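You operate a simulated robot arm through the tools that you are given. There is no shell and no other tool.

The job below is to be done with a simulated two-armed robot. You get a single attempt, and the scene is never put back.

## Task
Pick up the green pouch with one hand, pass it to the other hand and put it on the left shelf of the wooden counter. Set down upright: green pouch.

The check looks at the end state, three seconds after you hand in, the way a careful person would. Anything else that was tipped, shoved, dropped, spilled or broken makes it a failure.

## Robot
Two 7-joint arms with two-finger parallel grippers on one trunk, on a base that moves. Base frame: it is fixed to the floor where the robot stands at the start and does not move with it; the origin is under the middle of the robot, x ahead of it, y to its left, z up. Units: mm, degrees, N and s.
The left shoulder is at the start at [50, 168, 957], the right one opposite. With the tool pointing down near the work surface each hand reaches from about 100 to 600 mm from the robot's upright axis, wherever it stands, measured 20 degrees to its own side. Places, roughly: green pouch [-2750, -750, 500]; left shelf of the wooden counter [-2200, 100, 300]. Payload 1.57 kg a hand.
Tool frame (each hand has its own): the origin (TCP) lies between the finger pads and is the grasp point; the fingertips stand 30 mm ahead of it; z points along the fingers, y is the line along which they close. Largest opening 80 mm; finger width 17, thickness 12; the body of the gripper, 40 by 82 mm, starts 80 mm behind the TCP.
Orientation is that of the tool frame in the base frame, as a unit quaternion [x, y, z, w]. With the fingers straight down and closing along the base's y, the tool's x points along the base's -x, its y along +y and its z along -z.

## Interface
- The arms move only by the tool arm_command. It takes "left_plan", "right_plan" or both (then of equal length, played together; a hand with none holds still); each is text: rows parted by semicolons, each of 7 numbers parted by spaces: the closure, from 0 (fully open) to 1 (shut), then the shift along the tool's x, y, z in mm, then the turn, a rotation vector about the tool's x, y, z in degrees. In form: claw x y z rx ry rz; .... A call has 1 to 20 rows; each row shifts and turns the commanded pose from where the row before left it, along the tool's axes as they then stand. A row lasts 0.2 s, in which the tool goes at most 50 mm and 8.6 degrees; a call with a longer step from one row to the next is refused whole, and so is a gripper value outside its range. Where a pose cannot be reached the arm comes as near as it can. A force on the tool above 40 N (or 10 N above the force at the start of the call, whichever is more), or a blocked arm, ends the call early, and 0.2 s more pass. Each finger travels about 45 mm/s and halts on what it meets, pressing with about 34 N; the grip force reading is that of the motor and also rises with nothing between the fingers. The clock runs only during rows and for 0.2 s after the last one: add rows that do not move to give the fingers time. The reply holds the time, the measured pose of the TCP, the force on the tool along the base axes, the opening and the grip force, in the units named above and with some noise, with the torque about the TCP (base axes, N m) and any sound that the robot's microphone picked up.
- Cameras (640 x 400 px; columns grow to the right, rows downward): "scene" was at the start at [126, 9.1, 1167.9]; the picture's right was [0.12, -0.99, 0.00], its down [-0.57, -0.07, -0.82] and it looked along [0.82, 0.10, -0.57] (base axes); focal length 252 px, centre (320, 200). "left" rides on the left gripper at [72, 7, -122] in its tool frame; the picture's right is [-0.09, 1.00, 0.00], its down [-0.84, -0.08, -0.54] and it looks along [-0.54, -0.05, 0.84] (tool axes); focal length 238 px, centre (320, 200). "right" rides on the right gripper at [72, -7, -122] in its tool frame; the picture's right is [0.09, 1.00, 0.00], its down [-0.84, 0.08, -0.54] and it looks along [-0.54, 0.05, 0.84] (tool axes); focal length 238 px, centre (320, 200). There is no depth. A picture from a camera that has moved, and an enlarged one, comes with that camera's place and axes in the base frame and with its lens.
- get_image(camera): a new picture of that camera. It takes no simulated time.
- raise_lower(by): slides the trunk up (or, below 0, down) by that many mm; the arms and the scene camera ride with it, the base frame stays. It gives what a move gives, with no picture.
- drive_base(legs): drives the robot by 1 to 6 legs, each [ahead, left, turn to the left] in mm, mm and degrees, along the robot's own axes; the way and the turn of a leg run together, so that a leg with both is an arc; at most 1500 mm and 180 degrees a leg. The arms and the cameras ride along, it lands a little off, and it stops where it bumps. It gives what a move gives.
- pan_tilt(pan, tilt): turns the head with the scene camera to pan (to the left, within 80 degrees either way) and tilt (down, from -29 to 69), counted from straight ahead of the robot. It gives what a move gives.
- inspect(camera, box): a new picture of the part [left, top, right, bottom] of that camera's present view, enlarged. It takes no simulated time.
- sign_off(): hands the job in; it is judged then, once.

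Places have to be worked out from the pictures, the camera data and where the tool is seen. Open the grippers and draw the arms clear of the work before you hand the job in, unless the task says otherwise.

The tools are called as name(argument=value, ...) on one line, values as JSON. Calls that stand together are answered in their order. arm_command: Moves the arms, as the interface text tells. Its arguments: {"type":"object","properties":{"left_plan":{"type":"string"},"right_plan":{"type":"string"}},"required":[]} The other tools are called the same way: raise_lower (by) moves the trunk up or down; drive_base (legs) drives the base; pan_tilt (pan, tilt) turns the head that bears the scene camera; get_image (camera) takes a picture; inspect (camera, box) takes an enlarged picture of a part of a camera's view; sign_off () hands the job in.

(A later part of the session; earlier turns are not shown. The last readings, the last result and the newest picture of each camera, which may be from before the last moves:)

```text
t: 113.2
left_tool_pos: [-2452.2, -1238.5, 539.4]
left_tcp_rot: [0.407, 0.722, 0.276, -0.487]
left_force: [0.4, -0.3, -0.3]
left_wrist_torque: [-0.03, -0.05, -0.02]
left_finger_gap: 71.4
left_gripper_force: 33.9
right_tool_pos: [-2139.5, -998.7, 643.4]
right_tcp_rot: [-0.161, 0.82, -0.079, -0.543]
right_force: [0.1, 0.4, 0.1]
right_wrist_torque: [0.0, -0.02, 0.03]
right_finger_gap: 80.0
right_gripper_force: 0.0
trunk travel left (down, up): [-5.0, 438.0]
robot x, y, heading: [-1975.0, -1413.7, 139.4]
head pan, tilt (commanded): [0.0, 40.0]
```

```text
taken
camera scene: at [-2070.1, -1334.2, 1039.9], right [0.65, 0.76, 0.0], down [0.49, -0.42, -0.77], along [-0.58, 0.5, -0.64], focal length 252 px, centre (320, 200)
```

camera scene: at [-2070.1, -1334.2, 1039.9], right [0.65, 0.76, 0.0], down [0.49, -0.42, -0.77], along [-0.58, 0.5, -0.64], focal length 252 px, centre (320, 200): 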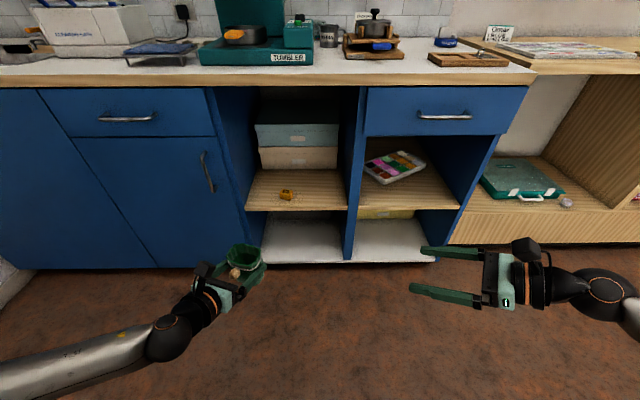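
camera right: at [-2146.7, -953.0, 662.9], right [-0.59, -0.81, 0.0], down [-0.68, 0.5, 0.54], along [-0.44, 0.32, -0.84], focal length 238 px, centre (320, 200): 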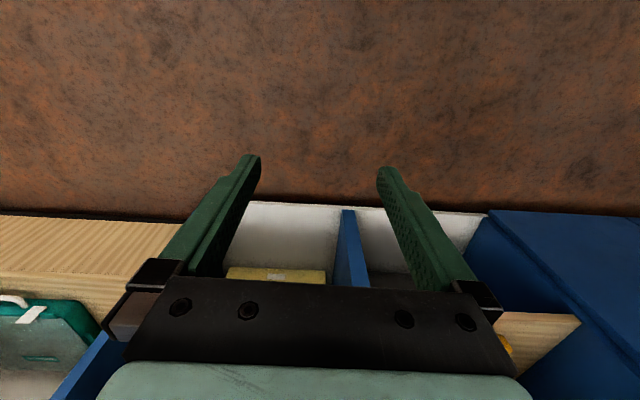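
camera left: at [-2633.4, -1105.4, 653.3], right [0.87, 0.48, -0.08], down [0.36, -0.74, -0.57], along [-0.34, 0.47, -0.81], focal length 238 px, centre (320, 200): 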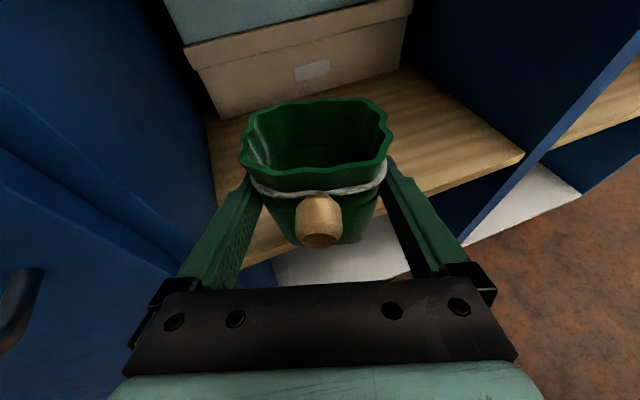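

Free space now. Handover plan: left hand turns to azimuth 109° and moves to (520 ahead, 60 left); the right hand levels its pitch to ~3° at azimuth 199° (perpendicular), to grip the pouch low and across its thin side beneath the left fingers.

arm_command(left_plan="0.6 0 0 0 -5.56 0 2.24; 0.6 0 0 0 -5.56 0 2.24; 0.6 7.3 15.9 18.1 0 0 0; 0.6 7.3 15.9 18.1 0 0 0; 0.6 7.3 15.9 18.1 0 0 0; 0.6 7.3 15.9 18.1 0 0 0; 0.6 7.3 15.9 18.1 0 0 0; 0.6 0 0 0 0 0 0", right_plan="0 0 0 0 0 6.77 0; 0 0 0 0 0 6.77 0; 0 0 0 0 0 6.77 0; 0 0 0 0 0 0 0; 0 0 0 0 0 0 0; 0 0 0 0 0 0 0; 0 0 0 0 0 0 0; 0 0 0 0 0 0 0")

get_image(camera="scene")

```text
t: 115.0
left_tool_pos: [-2409.2, -1118.1, 540.9]
left_tcp_rot: [0.479, 0.675, 0.325, -0.457]
left_force: [-0.2, 0.1, -0.4]
left_wrist_torque: [0.02, 0.0, 0.0]
left_finger_gap: 71.5
left_gripper_force: 33.5
right_tool_pos: [-2140.1, -996.8, 643.7]
right_tcp_rot: [-0.145, 0.712, -0.107, -0.679]
right_force: [-0.6, 0.7, 0.2]
right_wrist_torque: [0.01, -0.03, -0.02]
right_finger_gap: 80.0
right_gripper_force: 0.2
trunk travel left (down, up): [-5.0, 438.0]
robot x, y, heading: [-1973.2, -1413.4, 139.1]
head pan, tilt (commanded): [0.0, 40.0]
```

```text
taken
camera scene: at [-2070.1, -1334.3, 1039.9], right [0.65, 0.76, 0.0], down [0.49, -0.42, -0.77], along [-0.58, 0.5, -0.64], focal length 252 px, centre (320, 200)
```

scene: 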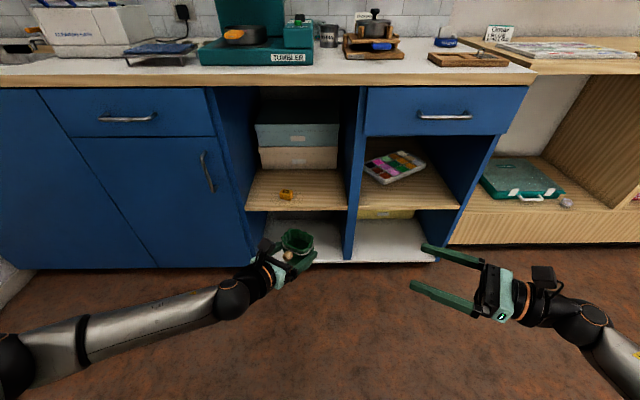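

Left is at azimuth 109.2°, pouch upright. The right has 2.6° of roll to remove; I correct it, then bring the right hand to a pre-handover point 170 mm from the pouch at z≈507.

arm_command(right_plan="0 0 0 0 -1.3 0 2.6; 0 -16.2 -3.25 16.4 0 0 0; 0 -16.2 -3.25 16.4 0 0 0; 0 -16.2 -3.25 16.4 0 0 0; 0 -16.2 -3.25 16.4 0 0 0; 0 -16.2 -3.25 16.4 0 0 0; 0 -16.2 -3.25 16.4 0 0 0; 0 -16.2 -3.25 16.4 0 0 0; 0 -16.2 -3.25 16.4 0 0 0; 0 0 0 0 0 0 0")

get_image(camera="right")

get_image(camera="scene")

```text
t: 117.2
left_tool_pos: [-2408.9, -1118.8, 539.6]
left_tcp_rot: [0.48, 0.676, 0.325, -0.456]
left_force: [0.5, -0.1, 0.0]
left_wrist_torque: [-0.03, 0.01, -0.05]
left_finger_gap: 71.6
left_gripper_force: 34.1
right_tool_pos: [-2249.0, -1063.0, 505.6]
right_tcp_rot: [-0.121, 0.716, -0.114, -0.678]
right_force: [0.2, -0.1, 0.3]
right_wrist_torque: [-0.03, -0.02, -0.03]
right_finger_gap: 80.2
right_gripper_force: 0.1
trunk travel left (down, up): [-5.0, 438.0]
robot x, y, heading: [-1975.4, -1413.9, 139.1]
head pan, tilt (commanded): [0.0, 40.0]
```

```text
taken
camera right: at [-2135.6, -1030.3, 581.9], right [-0.33, 0.94, 0.09], down [0.53, 0.27, -0.81], along [-0.78, -0.22, -0.58], focal length 238 px, centre (320, 200)
```

right: 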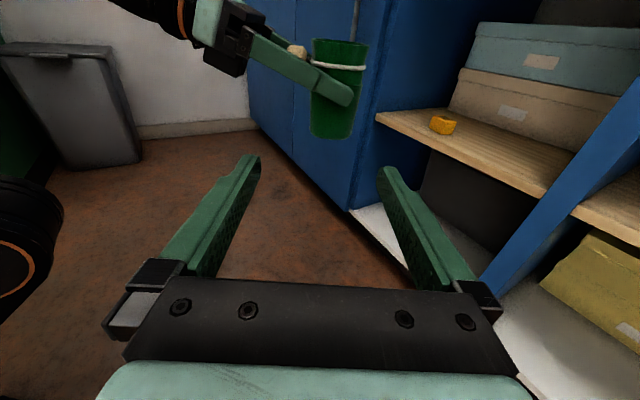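

```text
taken
camera scene: at [-2070.1, -1334.3, 1039.9], right [0.65, 0.76, 0.0], down [0.49, -0.42, -0.77], along [-0.58, 0.5, -0.64], focal length 252 px, centre (320, 200)
```

scene: 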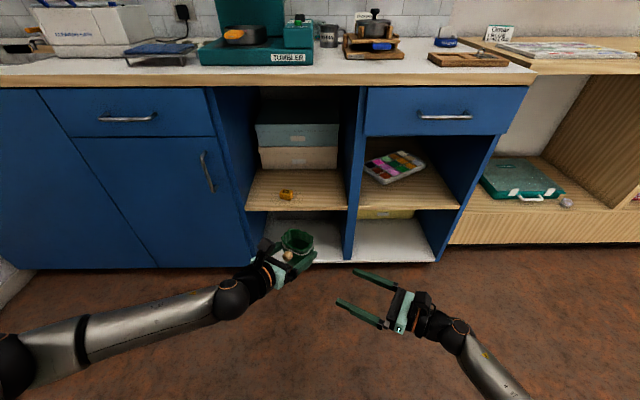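

The right camera has a superb side view of the pouch and the left finger. I enlarge it to measure where the free grip zone lies.

inspect(camera="right", box=[240, 20, 420, 160])

```text
2.86 times, centred on (330, 90) of right
camera zoom: at [-2135.6, -1030.3, 581.9], right [-0.33, 0.94, 0.09], down [0.53, 0.27, -0.81], along [-0.78, -0.22, -0.58], focal length 681 px, centre (291, 514)
```

zoom: 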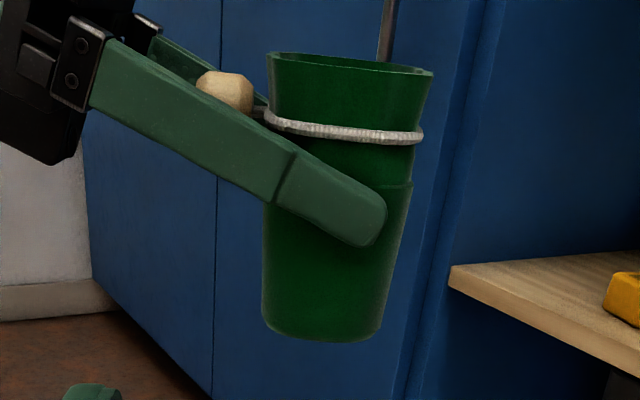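

The pouch's centre at low height is ~13 mm ahead of the left TCP, its base at z≈485, thickness ≈50 mm, leaving a clear zone below the left fingers. Since the right hand's pitch will be fixed after the handover, I first test its reach for the low wooden shelf: move it out to (540 ahead, 200 right), face forward with ~10° pitch and lower to z≈325.

arm_command(right_plan="0 0 24.4 -7.8 0 0 0; 0 0 24.4 -7.8 0 0 0; 0 0 24.4 -7.8 0 0 0; 0 0 24.4 -7.8 0 0 0; 0 0 24.4 -7.8 0 0 0; 0 0 24.4 -7.8 0 0 0; 0 0 0 0 -8.5 0 0.46; 0 0 0 0 -8.5 0 0.46; 0 0 0 0 -8.5 0 0.46; 0 0 0 0 -8.5 0 0.46; 0 0 0 0 -8.5 0 0.46; 0 0 0 0 -8.5 0 0.46; 0 0 0 0 -8.5 0 0.46; 0 0 0 0 0 -7 0; 0 0 0 0 0 0 0")

arm_command(right_plan="0 -30 0 5 0 0 0; 0 -30 0 5 0 0 0; 0 -30 0 5 0 0 0; 0 -30 0 5 0 0 0; 0 -30 0 5 0 0 0; 0 -30 0 5 0 0 0; 0 0 0 0 0 0 0")

get_image(camera="scene")

```text
t: 120.5
left_tool_pos: [-2409.3, -1118.3, 539.5]
left_tcp_rot: [0.479, 0.676, 0.325, -0.456]
left_force: [0.3, 0.3, -0.3]
left_wrist_torque: [0.01, 0.0, -0.03]
left_finger_gap: 71.4
left_gripper_force: 34.1
right_tool_pos: [-2252.6, -909.8, 508.9]
right_tcp_rot: [0.264, 0.72, 0.222, -0.602]
right_force: [-0.9, -0.1, -0.7]
right_wrist_torque: [-0.01, -0.01, 0.02]
right_finger_gap: 80.2
right_gripper_force: 0.1
trunk travel left (down, up): [-5.0, 438.0]
robot x, y, heading: [-1974.3, -1414.5, 139.1]
head pan, tilt (commanded): [0.0, 40.0]
```

```text
t: 122.0
left_tool_pos: [-2410.7, -1118.5, 540.3]
left_tcp_rot: [0.479, 0.676, 0.325, -0.456]
left_force: [-0.2, -0.8, -0.6]
left_wrist_torque: [0.0, 0.0, 0.0]
left_finger_gap: 71.9
left_gripper_force: 33.7
right_tool_pos: [-2252.9, -907.5, 329.0]
right_tcp_rot: [0.264, 0.719, 0.222, -0.603]
right_force: [0.2, 0.2, 0.2]
right_wrist_torque: [0.0, -0.01, 0.0]
right_finger_gap: 79.9
right_gripper_force: 0.1
trunk travel left (down, up): [-5.0, 438.0]
robot x, y, heading: [-1972.3, -1412.3, 139.1]
head pan, tilt (commanded): [0.0, 40.0]
```

```text
taken
camera scene: at [-2070.1, -1334.3, 1039.9], right [0.65, 0.76, 0.0], down [0.49, -0.42, -0.77], along [-0.58, 0.5, -0.64], focal length 252 px, centre (320, 200)
```

scene: 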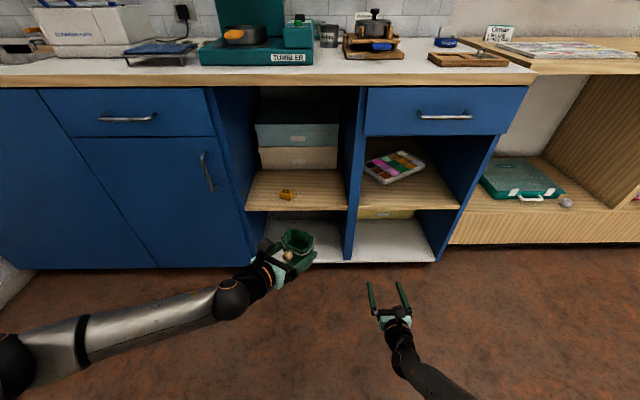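

The right hand reaches z=329 at (541 ahead, 199 right) with 10° pitch easily. I test another 90 mm of forward extension there.

arm_command(right_plan="0 5.2 0 29.5 0 0 0; 0 5.2 0 29.5 0 0 0; 0 5.2 0 29.5 0 0 0; 0 0 0 0 0 0 0")

```text
t: 123.0
left_tool_pos: [-2409.9, -1118.6, 540.8]
left_tcp_rot: [0.48, 0.676, 0.325, -0.455]
left_force: [-0.1, 0.0, -0.7]
left_wrist_torque: [-0.03, 0.01, 0.01]
left_finger_gap: 71.3
left_gripper_force: 34.1
right_tool_pos: [-2296.6, -867.5, 334.9]
right_tcp_rot: [0.266, 0.719, 0.223, -0.602]
right_force: [0.5, -1.1, -1.0]
right_wrist_torque: [0.02, 0.02, -0.02]
right_finger_gap: 80.1
right_gripper_force: 0.0
right hand out of reach, approached as far as the arm can: row 2, 3
trunk travel left (down, up): [-5.0, 438.0]
robot x, y, heading: [-1970.7, -1414.5, 139.0]
head pan, tilt (commanded): [0.0, 40.0]
```

Reach limit at that height is ~600 mm ahead, so placing at ≤580 mm works. Keeping the 10° pitch, I bring the right hand back up and turn it to azimuth ≈199° for the handover.

arm_command(right_plan="0 -5.2 0 -29.5 0 0 0; 0 -5.2 0 -29.5 0 0 0; 0 30 0 -5 0 0 0; 0 30 0 -5 0 0 0; 0 30 0 -5 0 0 0; 0 30 0 -5 0 0 0; 0 30 0 -5 0 0 0; 0 30 0 -5 0 0 0; 0 0 0 0 8.37 0 -1.48; 0 0 0 0 8.37 0 -1.48; 0 0 0 0 8.37 0 -1.48; 0 0 0 0 8.37 0 -1.48; 0 0 0 0 8.37 0 -1.48; 0 0 0 0 8.37 0 -1.48; 0 0 0 0 8.37 0 -1.48; 0 0 0 0 0 0 0")

get_image(camera="scene")

```text
t: 126.5
left_tool_pos: [-2409.7, -1119.2, 539.7]
left_tcp_rot: [0.48, 0.675, 0.326, -0.456]
left_force: [0.3, 0.2, 0.1]
left_wrist_torque: [0.01, -0.01, -0.01]
left_finger_gap: 71.3
left_gripper_force: 34.0
right_tool_pos: [-2253.8, -905.4, 518.2]
right_tcp_rot: [-0.127, 0.756, -0.107, -0.633]
right_force: [0.3, 0.8, 0.8]
right_wrist_torque: [0.02, 0.01, -0.02]
right_finger_gap: 80.2
right_gripper_force: 0.1
trunk travel left (down, up): [-5.0, 438.0]
robot x, y, heading: [-1973.9, -1417.2, 139.0]
head pan, tilt (commanded): [0.0, 40.0]
```

```text
taken
camera scene: at [-2070.1, -1334.3, 1039.9], right [0.65, 0.76, 0.0], down [0.49, -0.42, -0.77], along [-0.58, 0.5, -0.64], focal length 252 px, centre (320, 200)
```

scene: 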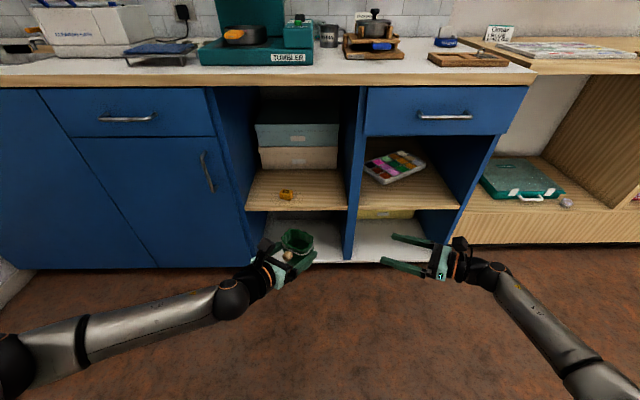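

Right hand: azimuth 199.1°, pitch 10.1°, no roll. I move it to the pre-handover point 160 mm from the pouch centre (-2414, -1106), at z≈508.

arm_command(right_plan="0 0 -22.9 9.7 0 0 0; 0 0 -22.9 9.7 0 0 0; 0 0 -22.9 9.7 0 0 0; 0 0 -22.9 9.7 0 0 0; 0 0 -22.9 9.7 0 0 0; 0 0 -22.9 9.7 0 0 0; 0 0 0 0 0 0 0")

inspect(camera="right", box=[220, 0, 420, 180])

get_image(camera="right")

```text
t: 128.1
left_tool_pos: [-2408.8, -1118.5, 540.2]
left_tcp_rot: [0.479, 0.675, 0.326, -0.456]
left_force: [0.1, 0.5, 0.3]
left_wrist_torque: [0.0, 0.02, -0.03]
left_finger_gap: 71.4
left_gripper_force: 34.3
right_tool_pos: [-2261.5, -1056.2, 509.1]
right_tcp_rot: [-0.126, 0.756, -0.107, -0.633]
right_force: [-0.1, 0.5, 0.3]
right_wrist_torque: [-0.01, 0.0, 0.01]
right_finger_gap: 80.1
right_gripper_force: 0.1
trunk travel left (down, up): [-5.0, 438.0]
robot x, y, heading: [-1974.1, -1411.9, 139.2]
head pan, tilt (commanded): [0.0, 40.0]
```

```text
2.22 times, centred on (320, 90) of right
camera zoom: at [-2157.9, -1026.6, 599.2], right [-0.34, 0.94, 0.09], down [0.62, 0.29, -0.73], along [-0.71, -0.19, -0.68], focal length 530 px, centre (320, 444)
```

zoom: 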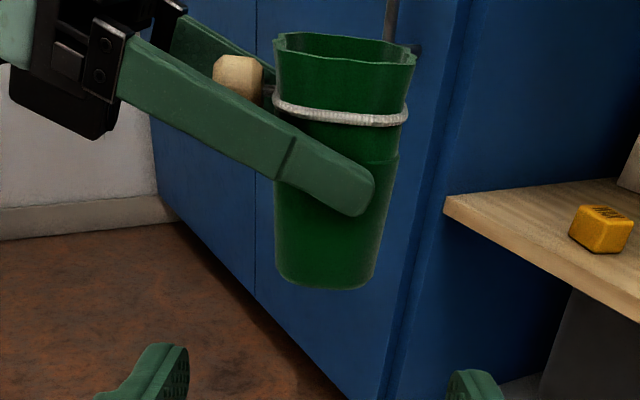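

```text
taken
camera right: at [-2157.9, -1026.6, 599.2], right [-0.34, 0.94, 0.09], down [0.62, 0.29, -0.73], along [-0.71, -0.19, -0.68], focal length 238 px, centre (320, 200)
```

right: 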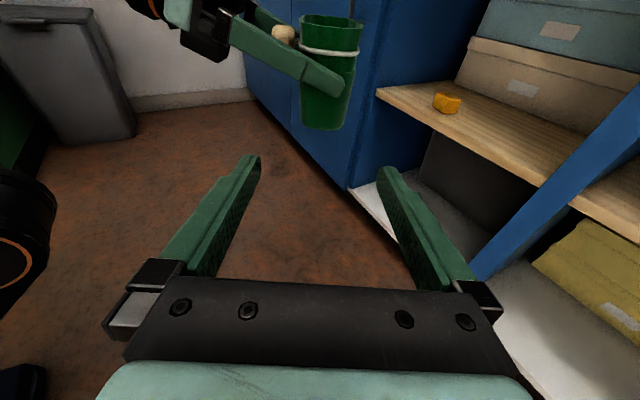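

The pouch centre is +3 mm in the right tool's y, its base at z≈485 (24 mm below the right TCP). I advance the open right gripper 120 mm toward it and check.

arm_command(right_plan="0 2.63 0.37 14.8 0 0 0; 0 2.63 0.37 14.8 0 0 0; 0 2.63 0.37 14.8 0 0 0; 0 2.63 0.37 14.8 0 0 0; 0 2.63 0.37 14.8 0 0 0; 0 2.63 0.37 14.8 0 0 0; 0 2.63 0.37 14.8 0 0 0; 0 2.63 0.37 14.8 0 0 0; 0 0 0 0 0 0 0")

get_image(camera="right")

get_image(camera="left")

inspect(camera="scene", box=[230, 200, 450, 330])

```text
t: 130.1
left_tool_pos: [-2409.6, -1118.0, 540.2]
left_tcp_rot: [0.479, 0.676, 0.324, -0.456]
left_force: [0.9, 0.7, -0.8]
left_wrist_torque: [-0.05, 0.01, 0.04]
left_finger_gap: 71.8
left_gripper_force: 34.4
right_tool_pos: [-2378.3, -1091.7, 508.8]
right_tcp_rot: [-0.127, 0.756, -0.107, -0.633]
right_force: [0.8, -0.5, -0.2]
right_wrist_torque: [0.0, 0.01, 0.01]
right_finger_gap: 79.8
right_gripper_force: 0.0
trunk travel left (down, up): [-5.0, 438.0]
robot x, y, heading: [-1976.4, -1413.2, 139.1]
head pan, tilt (commanded): [0.0, 40.0]
```

```text
taken
camera right: at [-2273.5, -1062.8, 598.9], right [-0.34, 0.94, 0.09], down [0.62, 0.29, -0.73], along [-0.71, -0.19, -0.68], focal length 238 px, centre (320, 200)
```

right: 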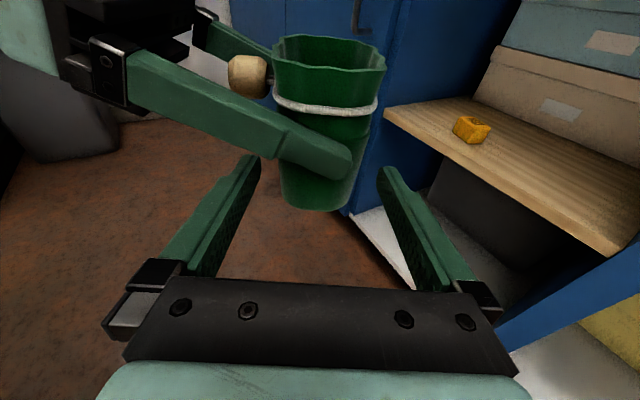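

```text
taken
camera left: at [-2374.4, -1197.0, 654.0], right [0.95, 0.29, -0.08], down [0.2, -0.8, -0.57], along [-0.24, 0.53, -0.81], focal length 238 px, centre (320, 200)
```

left: 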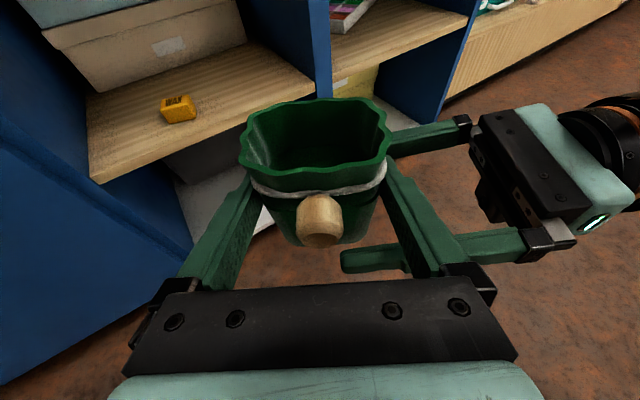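

```text
2.91 times, centred on (340, 265) of scene
camera zoom: at [-2070.1, -1334.3, 1039.9], right [0.65, 0.76, 0.0], down [0.49, -0.42, -0.77], along [-0.58, 0.5, -0.64], focal length 734 px, centre (262, 11)
```

zoom: 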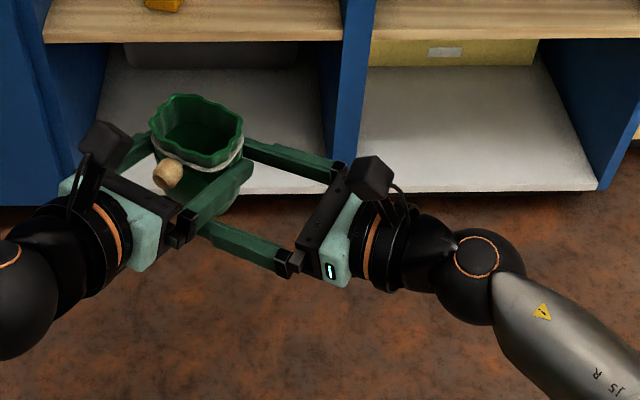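

All clear: the right near finger passes beneath the left finger as planned. I advance the remaining 38 mm, centring by -1 mm.

arm_command(right_plan="0 1.67 -0.3 9.35 0 0 0; 0 1.67 -0.3 9.35 0 0 0; 0 1.67 -0.3 9.35 0 0 0; 0 1.67 -0.3 9.35 0 0 0; 0 0 0 0 0 0 0")

get_image(camera="right")

get_image(camera="left")

inspect(camera="scene", box=[230, 200, 450, 330])

```text
t: 131.2
left_tool_pos: [-2410.1, -1118.4, 541.3]
left_tcp_rot: [0.479, 0.676, 0.325, -0.456]
left_force: [0.7, -0.4, -1.5]
left_wrist_torque: [-0.02, 0.0, -0.03]
left_finger_gap: 71.4
left_gripper_force: 33.9
right_tool_pos: [-2412.3, -1105.7, 508.5]
right_tcp_rot: [-0.127, 0.756, -0.106, -0.634]
right_force: [0.2, -0.7, -0.1]
right_wrist_torque: [-0.02, -0.05, -0.05]
right_finger_gap: 80.0
right_gripper_force: 0.1
trunk travel left (down, up): [-5.0, 438.0]
robot x, y, heading: [-1974.8, -1414.6, 139.2]
head pan, tilt (commanded): [0.0, 40.0]
```

```text
taken
camera right: at [-2308.3, -1075.6, 599.7], right [-0.34, 0.94, 0.09], down [0.62, 0.3, -0.73], along [-0.71, -0.19, -0.68], focal length 238 px, centre (320, 200)
```

right: 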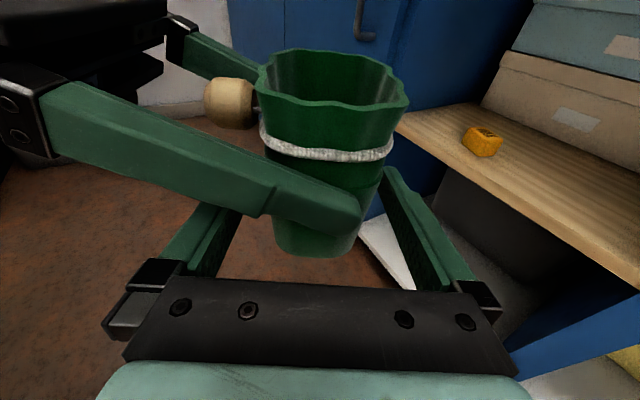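

```text
taken
camera left: at [-2374.4, -1197.0, 654.0], right [0.95, 0.29, -0.08], down [0.2, -0.8, -0.57], along [-0.24, 0.53, -0.81], focal length 238 px, centre (320, 200)
```

left: 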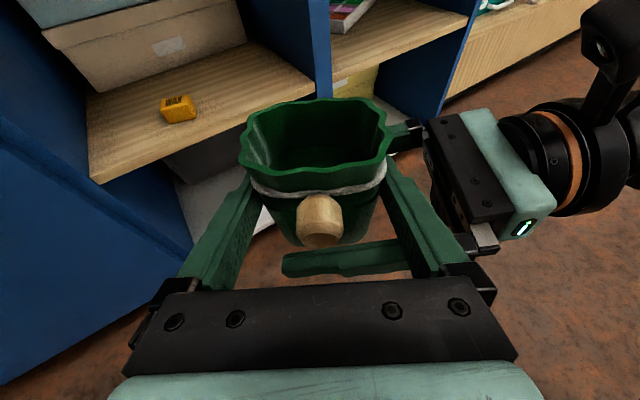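

```text
2.91 times, centred on (340, 265) of scene
camera zoom: at [-2070.1, -1334.3, 1039.9], right [0.65, 0.76, 0.0], down [0.49, -0.42, -0.77], along [-0.58, 0.5, -0.64], focal length 734 px, centre (262, 11)
```

zoom: 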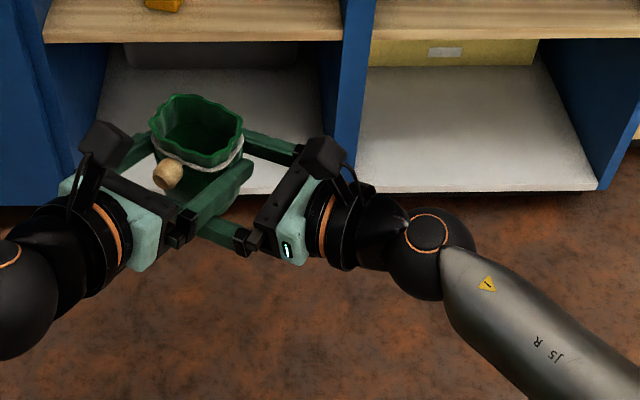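

The right gripper is centred on the pouch (sides at about ±23 mm). I close the right gripper while the left keeps holding.

arm_command(right_plan="0.15 0 0 0 0 0 0; 0.25 0 0 0 0 0 0; 0.32 0 0 0 0 0 0; 0.36 0 0 0 0 0 0; 0.4 0 0 0 0 0 0; 0.5 0 0 0 0 0 0; 0.7 0 0 0 0 0 0; 0.7 0 0 0 0 0 0; 0.7 0 0 0 0 0 0", left_plan="0.6 0 0 0 0 0 0; 0.6 0 0 0 0 0 0; 0.6 0 0 0 0 0 0; 0.6 0 0 0 0 0 0; 0.6 0 0 0 0 0 0; 0.6 0 0 0 0 0 0; 0.6 0 0 0 0 0 0; 0.6 0 0 0 0 0 0; 0.6 0 0 0 0 0 0")

get_image(camera="right")

get_image(camera="left")

```text
t: 133.2
left_tool_pos: [-2409.0, -1119.5, 539.4]
left_tcp_rot: [0.479, 0.676, 0.324, -0.456]
left_force: [-2.4, 7.4, -2.8]
left_wrist_torque: [0.04, 0.02, 0.26]
left_finger_gap: 71.6
left_gripper_force: 34.2
right_tool_pos: [-2413.2, -1106.7, 509.8]
right_tcp_rot: [-0.128, 0.756, -0.108, -0.633]
right_force: [2.5, -6.6, 2.4]
right_wrist_torque: [0.15, 0.05, -0.23]
right_finger_gap: 51.1
right_gripper_force: 33.5
trunk travel left (down, up): [-5.0, 438.0]
robot x, y, heading: [-1970.9, -1414.5, 139.4]
head pan, tilt (commanded): [0.0, 40.0]
```

```text
taken
camera right: at [-2308.2, -1076.2, 599.7], right [-0.34, 0.94, 0.09], down [0.62, 0.3, -0.73], along [-0.71, -0.19, -0.68], focal length 238 px, centre (320, 200)
```

right: 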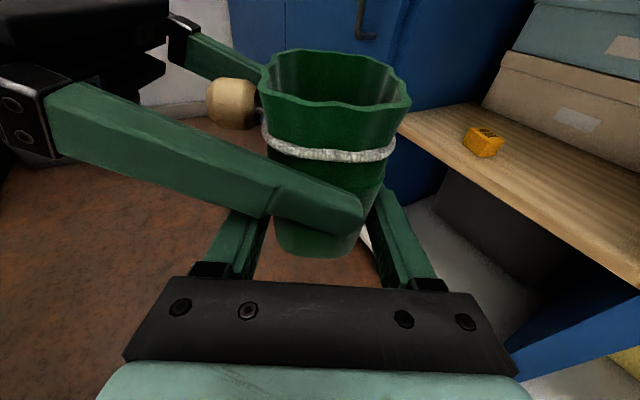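

```text
taken
camera left: at [-2374.6, -1196.9, 654.1], right [0.95, 0.3, -0.08], down [0.2, -0.79, -0.57], along [-0.24, 0.53, -0.81], focal length 238 px, centre (320, 200)
```

left: 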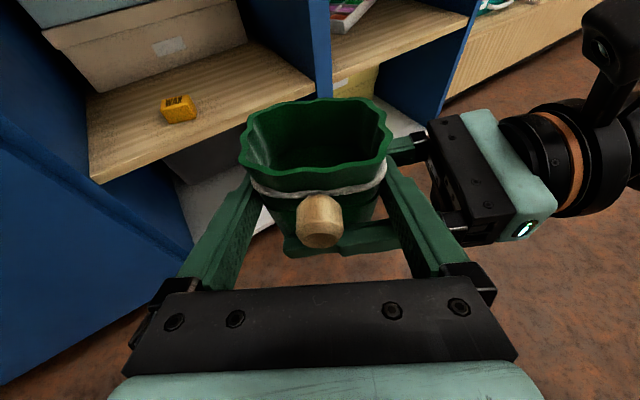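

The right hand holds the pouch at 51.1 mm with 33.5 N; only ~7 N internal force. Now I open the left gripper while keeping both arms still.

arm_command(left_plan="0.08 0 0 0 0 0 0; 0.05 0 0 0 0 0 0; 0 0 0 0 0 0 0; 0 0 0 0 0 0 0; 0 0 0 0 0 0 0", right_plan="0.7 0 0 0 0 0 0; 0.7 0 0 0 0 0 0; 0.7 0 0 0 0 0 0; 0.7 0 0 0 0 0 0; 0.7 0 0 0 0 0 0")

get_image(camera="left")

get_image(camera="right")

```text
t: 134.4
left_tool_pos: [-2408.0, -1118.4, 539.2]
left_tcp_rot: [0.48, 0.675, 0.325, -0.455]
left_force: [0.1, 0.5, 0.7]
left_wrist_torque: [0.0, -0.02, -0.01]
left_finger_gap: 80.0
left_gripper_force: 0.0
right_tool_pos: [-2411.5, -1105.1, 509.9]
right_tcp_rot: [-0.127, 0.756, -0.107, -0.633]
right_force: [0.0, -0.4, -0.1]
right_wrist_torque: [0.01, 0.01, 0.01]
right_finger_gap: 51.4
right_gripper_force: 34.3
trunk travel left (down, up): [-5.0, 438.0]
robot x, y, heading: [-1975.6, -1412.9, 139.0]
head pan, tilt (commanded): [0.0, 40.0]
```

```text
taken
camera left: at [-2374.5, -1197.0, 654.0], right [0.95, 0.29, -0.08], down [0.2, -0.8, -0.57], along [-0.24, 0.53, -0.81], focal length 238 px, centre (320, 200)
```

left: 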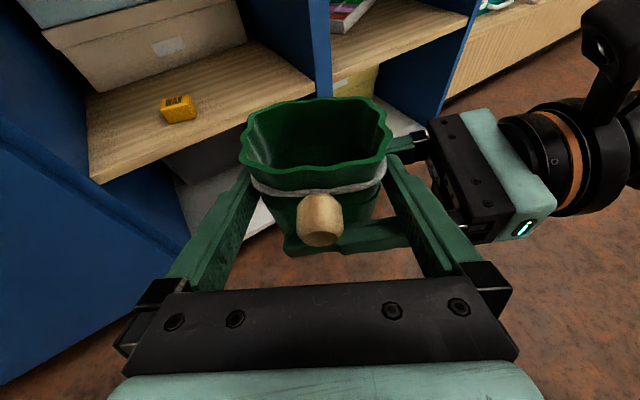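

```text
taken
camera right: at [-2308.1, -1075.6, 599.6], right [-0.34, 0.94, 0.09], down [0.62, 0.29, -0.73], along [-0.71, -0.19, -0.68], focal length 238 px, centre (320, 200)
```

right: 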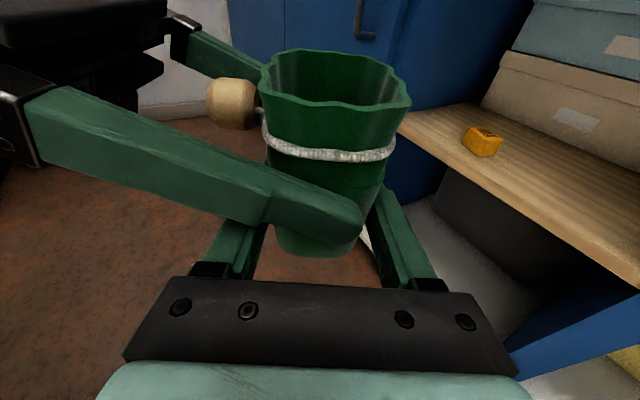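

The pouch is now held only by the right hand (34 N, stable). I withdraw the left hand straight back along its own axis by 110 mm.

arm_command(left_plan="0 0 0 -12 0 0 0; 0 0 0 -16 0 0 0; 0 0 0 -20 0 0 0; 0 0 0 -20 0 0 0; 0 0 0 -20 0 0 0; 0 0 0 -22 0 0 0; 0 0 0 0 0 0 0", right_plan="0.7 0 0 0 0 0 0; 0.7 0 0 0 0 0 0; 0.7 0 0 0 0 0 0; 0.7 0 0 0 0 0 0; 0.7 0 0 0 0 0 0; 0.7 0 0 0 0 0 0; 0.7 0 0 0 0 0 0")

get_image(camera="scene")

get_image(camera="right")

```text
t: 136.1
left_tool_pos: [-2375.8, -1216.6, 580.3]
left_tcp_rot: [0.48, 0.675, 0.326, -0.455]
left_force: [-0.2, 0.3, -0.1]
left_wrist_torque: [-0.03, 0.02, 0.01]
left_finger_gap: 79.8
left_gripper_force: 0.0
right_tool_pos: [-2411.2, -1104.8, 509.7]
right_tcp_rot: [-0.126, 0.756, -0.106, -0.633]
right_force: [-0.1, 0.7, -0.2]
right_wrist_torque: [0.01, 0.01, 0.01]
right_finger_gap: 51.1
right_gripper_force: 33.9
trunk travel left (down, up): [-5.0, 438.0]
robot x, y, heading: [-1973.7, -1413.1, 139.1]
head pan, tilt (commanded): [0.0, 40.0]
```

```text
taken
camera scene: at [-2070.1, -1334.3, 1039.9], right [0.65, 0.76, 0.0], down [0.49, -0.42, -0.77], along [-0.58, 0.5, -0.64], focal length 252 px, centre (320, 200)
```

scene: 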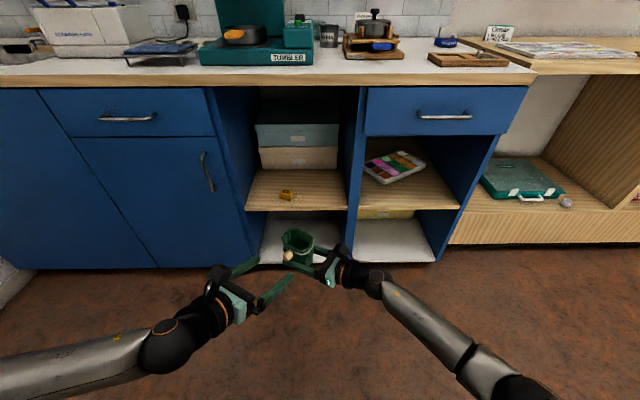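

```text
taken
camera right: at [-2308.1, -1075.6, 599.6], right [-0.34, 0.94, 0.09], down [0.62, 0.29, -0.73], along [-0.71, -0.19, -0.68], focal length 238 px, centre (320, 200)
```

right: 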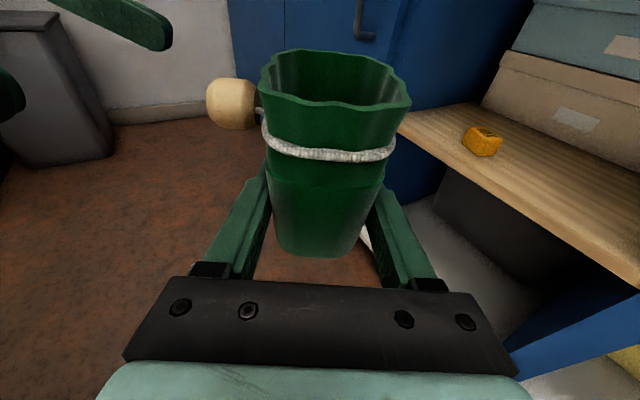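

Handover complete: pouch upright in the right hand. I now tuck the left hand to the left and swing the right hand out: 240 mm to the right, then turn to face straight ahead (azimuth 139°).

arm_command(left_plan="0 -2.5 -9 -6.2 0 0 0; 0 -2.5 -9 -6.2 0 0 0; 0 -2.5 -9 -6.2 0 0 0; 0 -2.5 -9 -6.2 0 0 0; 0 -2.5 -9 -6.2 0 0 0; 0 -2.5 -9 -6.2 0 0 0; 0 -2.5 -9 -6.2 0 0 0; 0 -2.5 -9 -6.2 0 0 0; 0 -2.5 -9 -6.2 0 0 0; 0 0 0 0 0 0 0", right_plan="0.7 -4.04 13.3 -22.7 0 0 0; 0.7 -4.04 13.3 -22.7 0 0 0; 0.7 -4.04 13.3 -22.7 0 0 0; 0.7 -4.04 13.3 -22.7 0 0 0; 0.7 -4.04 13.3 -22.7 0 0 0; 0.7 -4.04 13.3 -22.7 0 0 0; 0.7 -4.04 13.3 -22.7 0 0 0; 0.7 -4.04 13.3 -22.7 0 0 0; 0.7 -4.04 13.3 -22.7 0 0 0; 0.7 0 0 0 0 0 0")

arm_command(right_plan="0.7 0 0 0 -8.43 0 1.5; 0.7 0 0 0 -8.43 0 1.5; 0.7 0 0 0 -8.43 0 1.5; 0.7 0 0 0 -8.43 0 1.5; 0.7 0 0 0 -8.43 0 1.5; 0.7 0 0 0 -8.43 0 1.5; 0.7 0 0 0 -8.43 0 1.5; 0.7 0 0 0 0 0 0")

get_image(camera="scene")

get_image(camera="right")

```text
t: 138.2
left_tool_pos: [-2432.0, -1301.6, 579.6]
left_tcp_rot: [0.479, 0.676, 0.325, -0.456]
left_force: [0.1, -0.2, -0.1]
left_wrist_torque: [-0.02, 0.0, -0.02]
left_finger_gap: 80.0
left_gripper_force: 0.0
right_tool_pos: [-2254.9, -924.6, 509.3]
right_tcp_rot: [-0.127, 0.756, -0.107, -0.633]
right_force: [-0.3, 0.5, -0.5]
right_wrist_torque: [0.03, 0.05, -0.03]
right_finger_gap: 51.1
right_gripper_force: 34.1
trunk travel left (down, up): [-5.0, 438.0]
robot x, y, heading: [-1975.3, -1418.2, 139.3]
head pan, tilt (commanded): [0.0, 40.0]
```

```text
t: 140.1
left_tool_pos: [-2432.5, -1299.6, 579.8]
left_tcp_rot: [0.479, 0.676, 0.325, -0.456]
left_force: [-0.3, -0.5, -0.2]
left_wrist_torque: [-0.01, -0.02, 0.01]
left_finger_gap: 79.8
left_gripper_force: 0.1
right_tool_pos: [-2254.5, -923.8, 507.4]
right_tcp_rot: [0.269, 0.719, 0.225, -0.601]
right_force: [0.7, -0.5, 0.2]
right_wrist_torque: [0.0, 0.01, 0.01]
right_finger_gap: 51.1
right_gripper_force: 34.1
trunk travel left (down, up): [-5.0, 438.0]
robot x, y, heading: [-1974.3, -1413.9, 139.4]
head pan, tilt (commanded): [0.0, 40.0]
```

```text
taken
camera scene: at [-2070.1, -1334.2, 1039.9], right [0.65, 0.76, 0.0], down [0.49, -0.42, -0.77], along [-0.58, 0.5, -0.64], focal length 252 px, centre (320, 200)
```

scene: 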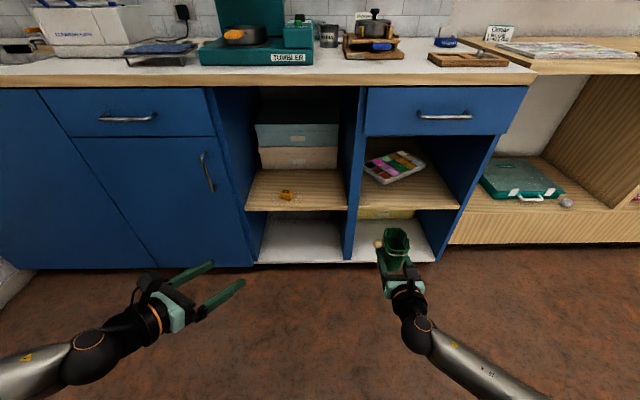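

```text
taken
camera right: at [-2177.5, -999.7, 598.5], right [0.64, 0.76, 0.09], down [0.57, -0.39, -0.73], along [-0.52, 0.52, -0.68], focal length 238 px, centre (320, 200)
```

right: 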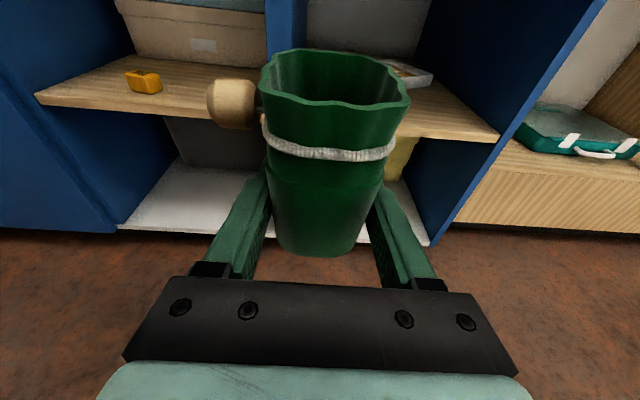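

The right hand holds the pouch upright, facing ahead. Now I drive 650 mm to the right along the counters to get in front of the wooden counter's left shelf and look.

drive_base(legs=[[0, -650, 0]])

pan_tilt(pan=0, tilt=35)

get_image(camera="scene")

get_image(camera="right")

```text
t: 146.2
left_tool_pos: [-2019.4, -818.3, 579.5]
left_tcp_rot: [0.473, 0.681, 0.321, -0.459]
left_force: [-0.1, -0.1, 0.1]
left_wrist_torque: [0.01, -0.01, -0.02]
left_finger_gap: 80.2
left_gripper_force: 0.2
right_tool_pos: [-1849.6, -439.4, 509.4]
right_tcp_rot: [0.26, 0.721, 0.218, -0.604]
right_force: [0.1, -0.5, 0.2]
right_wrist_torque: [-0.01, 0.0, 0.01]
right_finger_gap: 51.0
right_gripper_force: 34.0
trunk travel left (down, up): [-5.0, 438.0]
robot x, y, heading: [-1554.3, -921.4, 140.2]
head pan, tilt (commanded): [0.0, 40.0]
```

```text
t: 146.8
left_tool_pos: [-2019.4, -818.7, 579.7]
left_tcp_rot: [0.473, 0.681, 0.32, -0.459]
left_force: [0.0, 0.8, -0.7]
left_wrist_torque: [0.03, 0.02, -0.01]
left_finger_gap: 80.1
left_gripper_force: 0.1
right_tool_pos: [-1849.1, -439.8, 508.1]
right_tcp_rot: [0.261, 0.721, 0.218, -0.603]
right_force: [0.2, -0.2, 0.3]
right_wrist_torque: [0.03, -0.01, -0.02]
right_finger_gap: 51.0
right_gripper_force: 33.4
trunk travel left (down, up): [-5.0, 438.0]
robot x, y, heading: [-1556.1, -919.8, 140.3]
head pan, tilt (commanded): [0.0, 35.0]
```

```text
taken
camera scene: at [-1657.9, -842.4, 1047.4], right [0.64, 0.77, 0.0], down [0.44, -0.37, -0.82], along [-0.63, 0.52, -0.57], focal length 252 px, centre (320, 200)
```

scene: 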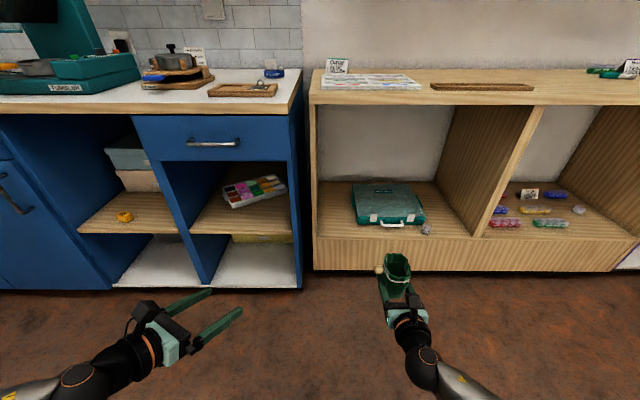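

```text
taken
camera right: at [-1770.4, -512.2, 598.5], right [0.62, 0.78, 0.09], down [0.57, -0.37, -0.73], along [-0.53, 0.5, -0.68], focal length 238 px, centre (320, 200)
```

right: 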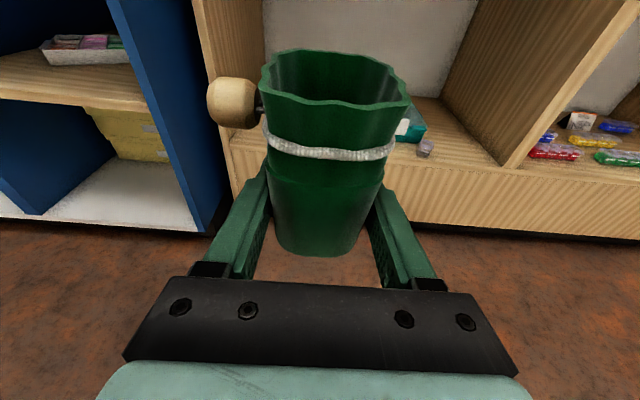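

Now I have a straight view of the wooden counter; I enlarge its left shelf to measure the free areas.

inspect(camera="scene", box=[296, 90, 552, 290])

```text
2.00 times, centred on (424, 190) of scene
camera zoom: at [-1657.9, -842.4, 1047.4], right [0.64, 0.77, 0.0], down [0.44, -0.37, -0.82], along [-0.63, 0.52, -0.57], focal length 505 px, centre (112, 220)
```

zoom: 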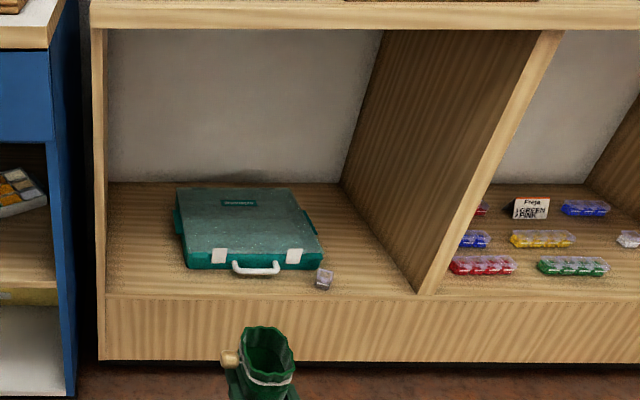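

From stereo on the small cube: shelf z≈299, shelf front plane ≈918 mm ahead of my axis, and the free bay between the case/cube and the divider spans lateral ≈476–650 mm (camera axis), so I'll set the pouch at its middle, ~75 mm behind the edge. I draw the left hand back a little and drive 375 mm right.

arm_command(left_plan="0 0 0 -20 0 0 0; 0 0 0 -20 0 0 0; 0 0 0 0 0 0 0")

drive_base(legs=[[0, -375, 0]])

get_image(camera="scene")

get_image(camera="right")

```text
t: 147.6
left_tool_pos: [-2003.3, -853.8, 593.8]
left_tcp_rot: [0.471, 0.681, 0.32, -0.46]
left_force: [-0.9, 1.0, 1.0]
left_wrist_torque: [0.03, 0.0, 0.01]
left_finger_gap: 80.0
left_gripper_force: 0.1
right_tool_pos: [-1849.0, -439.8, 507.7]
right_tcp_rot: [0.259, 0.721, 0.217, -0.605]
right_force: [-1.0, 0.8, -0.4]
right_wrist_torque: [-0.01, -0.01, -0.01]
right_finger_gap: 50.9
right_gripper_force: 34.0
trunk travel left (down, up): [-5.0, 438.0]
robot x, y, heading: [-1559.5, -923.3, 140.6]
head pan, tilt (commanded): [0.0, 35.0]
```

```text
t: 151.5
left_tool_pos: [-1758.9, -556.5, 594.2]
left_tcp_rot: [0.475, 0.679, 0.322, -0.459]
left_force: [0.9, -0.3, 0.0]
left_wrist_torque: [-0.01, -0.02, -0.01]
left_finger_gap: 80.0
left_gripper_force: 0.0
right_tool_pos: [-1600.6, -144.1, 509.3]
right_tcp_rot: [0.263, 0.72, 0.221, -0.603]
right_force: [0.4, 0.2, -0.8]
right_wrist_torque: [-0.01, 0.01, 0.01]
right_finger_gap: 51.3
right_gripper_force: 34.0
trunk travel left (down, up): [-5.0, 438.0]
robot x, y, heading: [-1314.4, -630.3, 139.8]
head pan, tilt (commanded): [0.0, 35.0]
```

```text
taken
camera scene: at [-1412.6, -548.4, 1047.5], right [0.64, 0.77, 0.0], down [0.44, -0.37, -0.82], along [-0.63, 0.53, -0.57], focal length 252 px, centre (320, 200)
```

scene: 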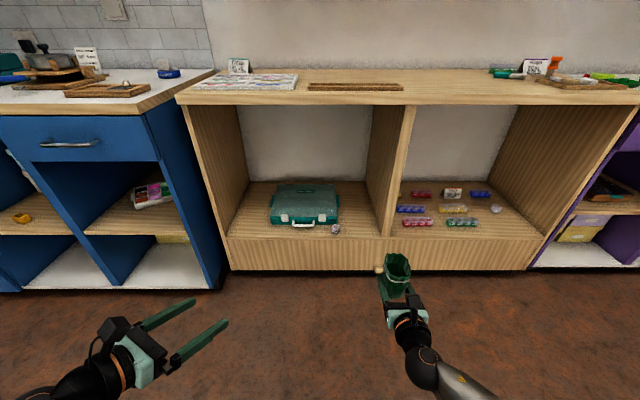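

```text
taken
camera right: at [-1522.2, -217.2, 598.6], right [0.63, 0.77, 0.09], down [0.57, -0.38, -0.73], along [-0.53, 0.51, -0.68], focal length 238 px, centre (320, 200)
```

right: 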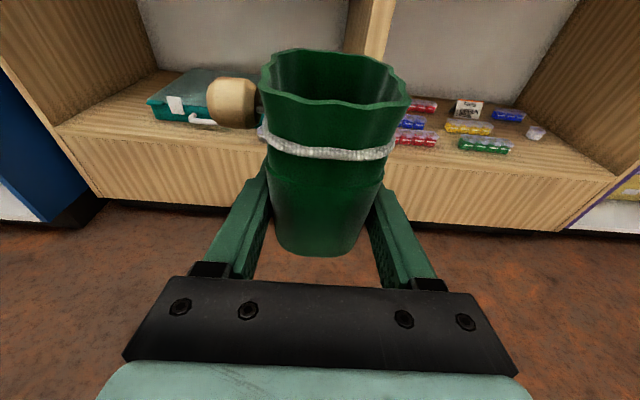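

I enlarge the shelf again from this position to get the bay's edges relative to the robot.

inspect(camera="scene", box=[250, 100, 442, 280])

```text
2.22 times, centred on (346, 190) of scene
camera zoom: at [-1412.6, -548.4, 1047.5], right [0.64, 0.77, 0.0], down [0.44, -0.37, -0.82], along [-0.63, 0.53, -0.57], focal length 561 px, centre (262, 222)
```

zoom: 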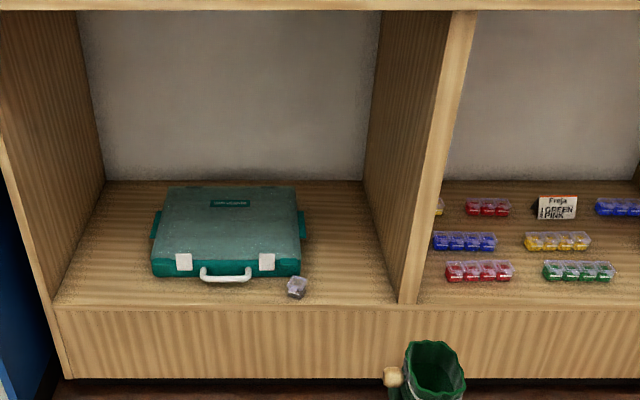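

The bay spans 90–264 mm to my right at the front edge (922 mm ahead); the pouch is at 187 mm right, nearly centred. I drive 435 mm ahead and 5 mm left with the pouch held high (base z≈485).

drive_base(legs=[[435, 5, 0]])

get_image(camera="scene")

get_image(camera="right")

```text
t: 154.2
left_tool_pos: [-2093.2, -280.5, 593.3]
left_tcp_rot: [0.475, 0.679, 0.322, -0.458]
left_force: [0.5, -0.3, -0.3]
left_wrist_torque: [-0.01, 0.03, 0.01]
left_finger_gap: 80.1
left_gripper_force: 0.0
right_tool_pos: [-1935.2, 131.2, 509.5]
right_tcp_rot: [0.263, 0.72, 0.22, -0.604]
right_force: [-0.3, 0.2, 0.9]
right_wrist_torque: [-0.03, -0.01, 0.01]
right_finger_gap: 51.3
right_gripper_force: 33.5
trunk travel left (down, up): [-5.0, 438.0]
robot x, y, heading: [-1648.6, -350.9, 140.0]
head pan, tilt (commanded): [0.0, 35.0]
```

```text
taken
camera scene: at [-1747.2, -273.3, 1047.5], right [0.64, 0.77, 0.0], down [0.44, -0.37, -0.82], along [-0.63, 0.53, -0.57], focal length 252 px, centre (320, 200)
```

scene: 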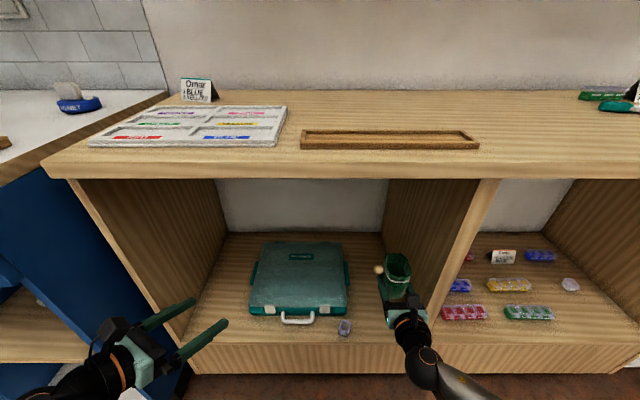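

```text
taken
camera right: at [-1856.8, 57.9, 598.6], right [0.63, 0.77, 0.09], down [0.57, -0.38, -0.73], along [-0.53, 0.51, -0.68], focal length 238 px, centre (320, 200)
```

right: 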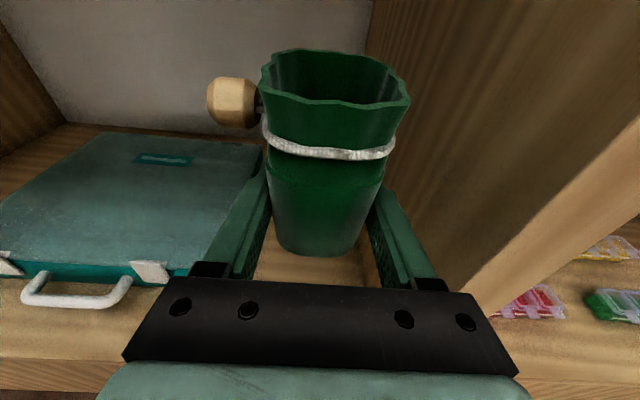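

Drive went smoothly. I enlarge the scene around the bay and pouch to verify the lateral clearance and depth.

inspect(camera="scene", box=[300, 220, 500, 380])

```text
2.50 times, centred on (400, 300) of scene
camera zoom: at [-1747.2, -273.3, 1047.5], right [0.64, 0.77, 0.0], down [0.44, -0.37, -0.82], along [-0.63, 0.53, -0.57], focal length 631 px, centre (120, -50)
```

zoom: 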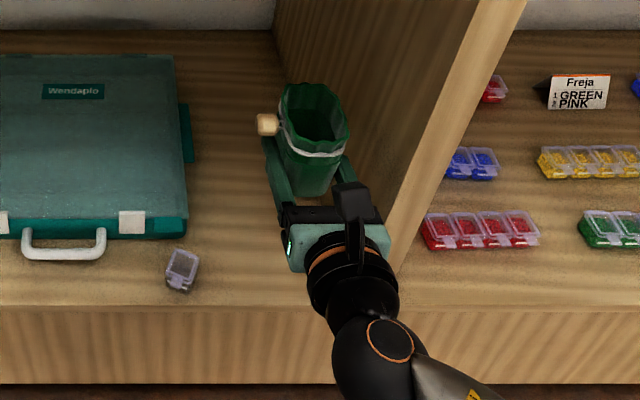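

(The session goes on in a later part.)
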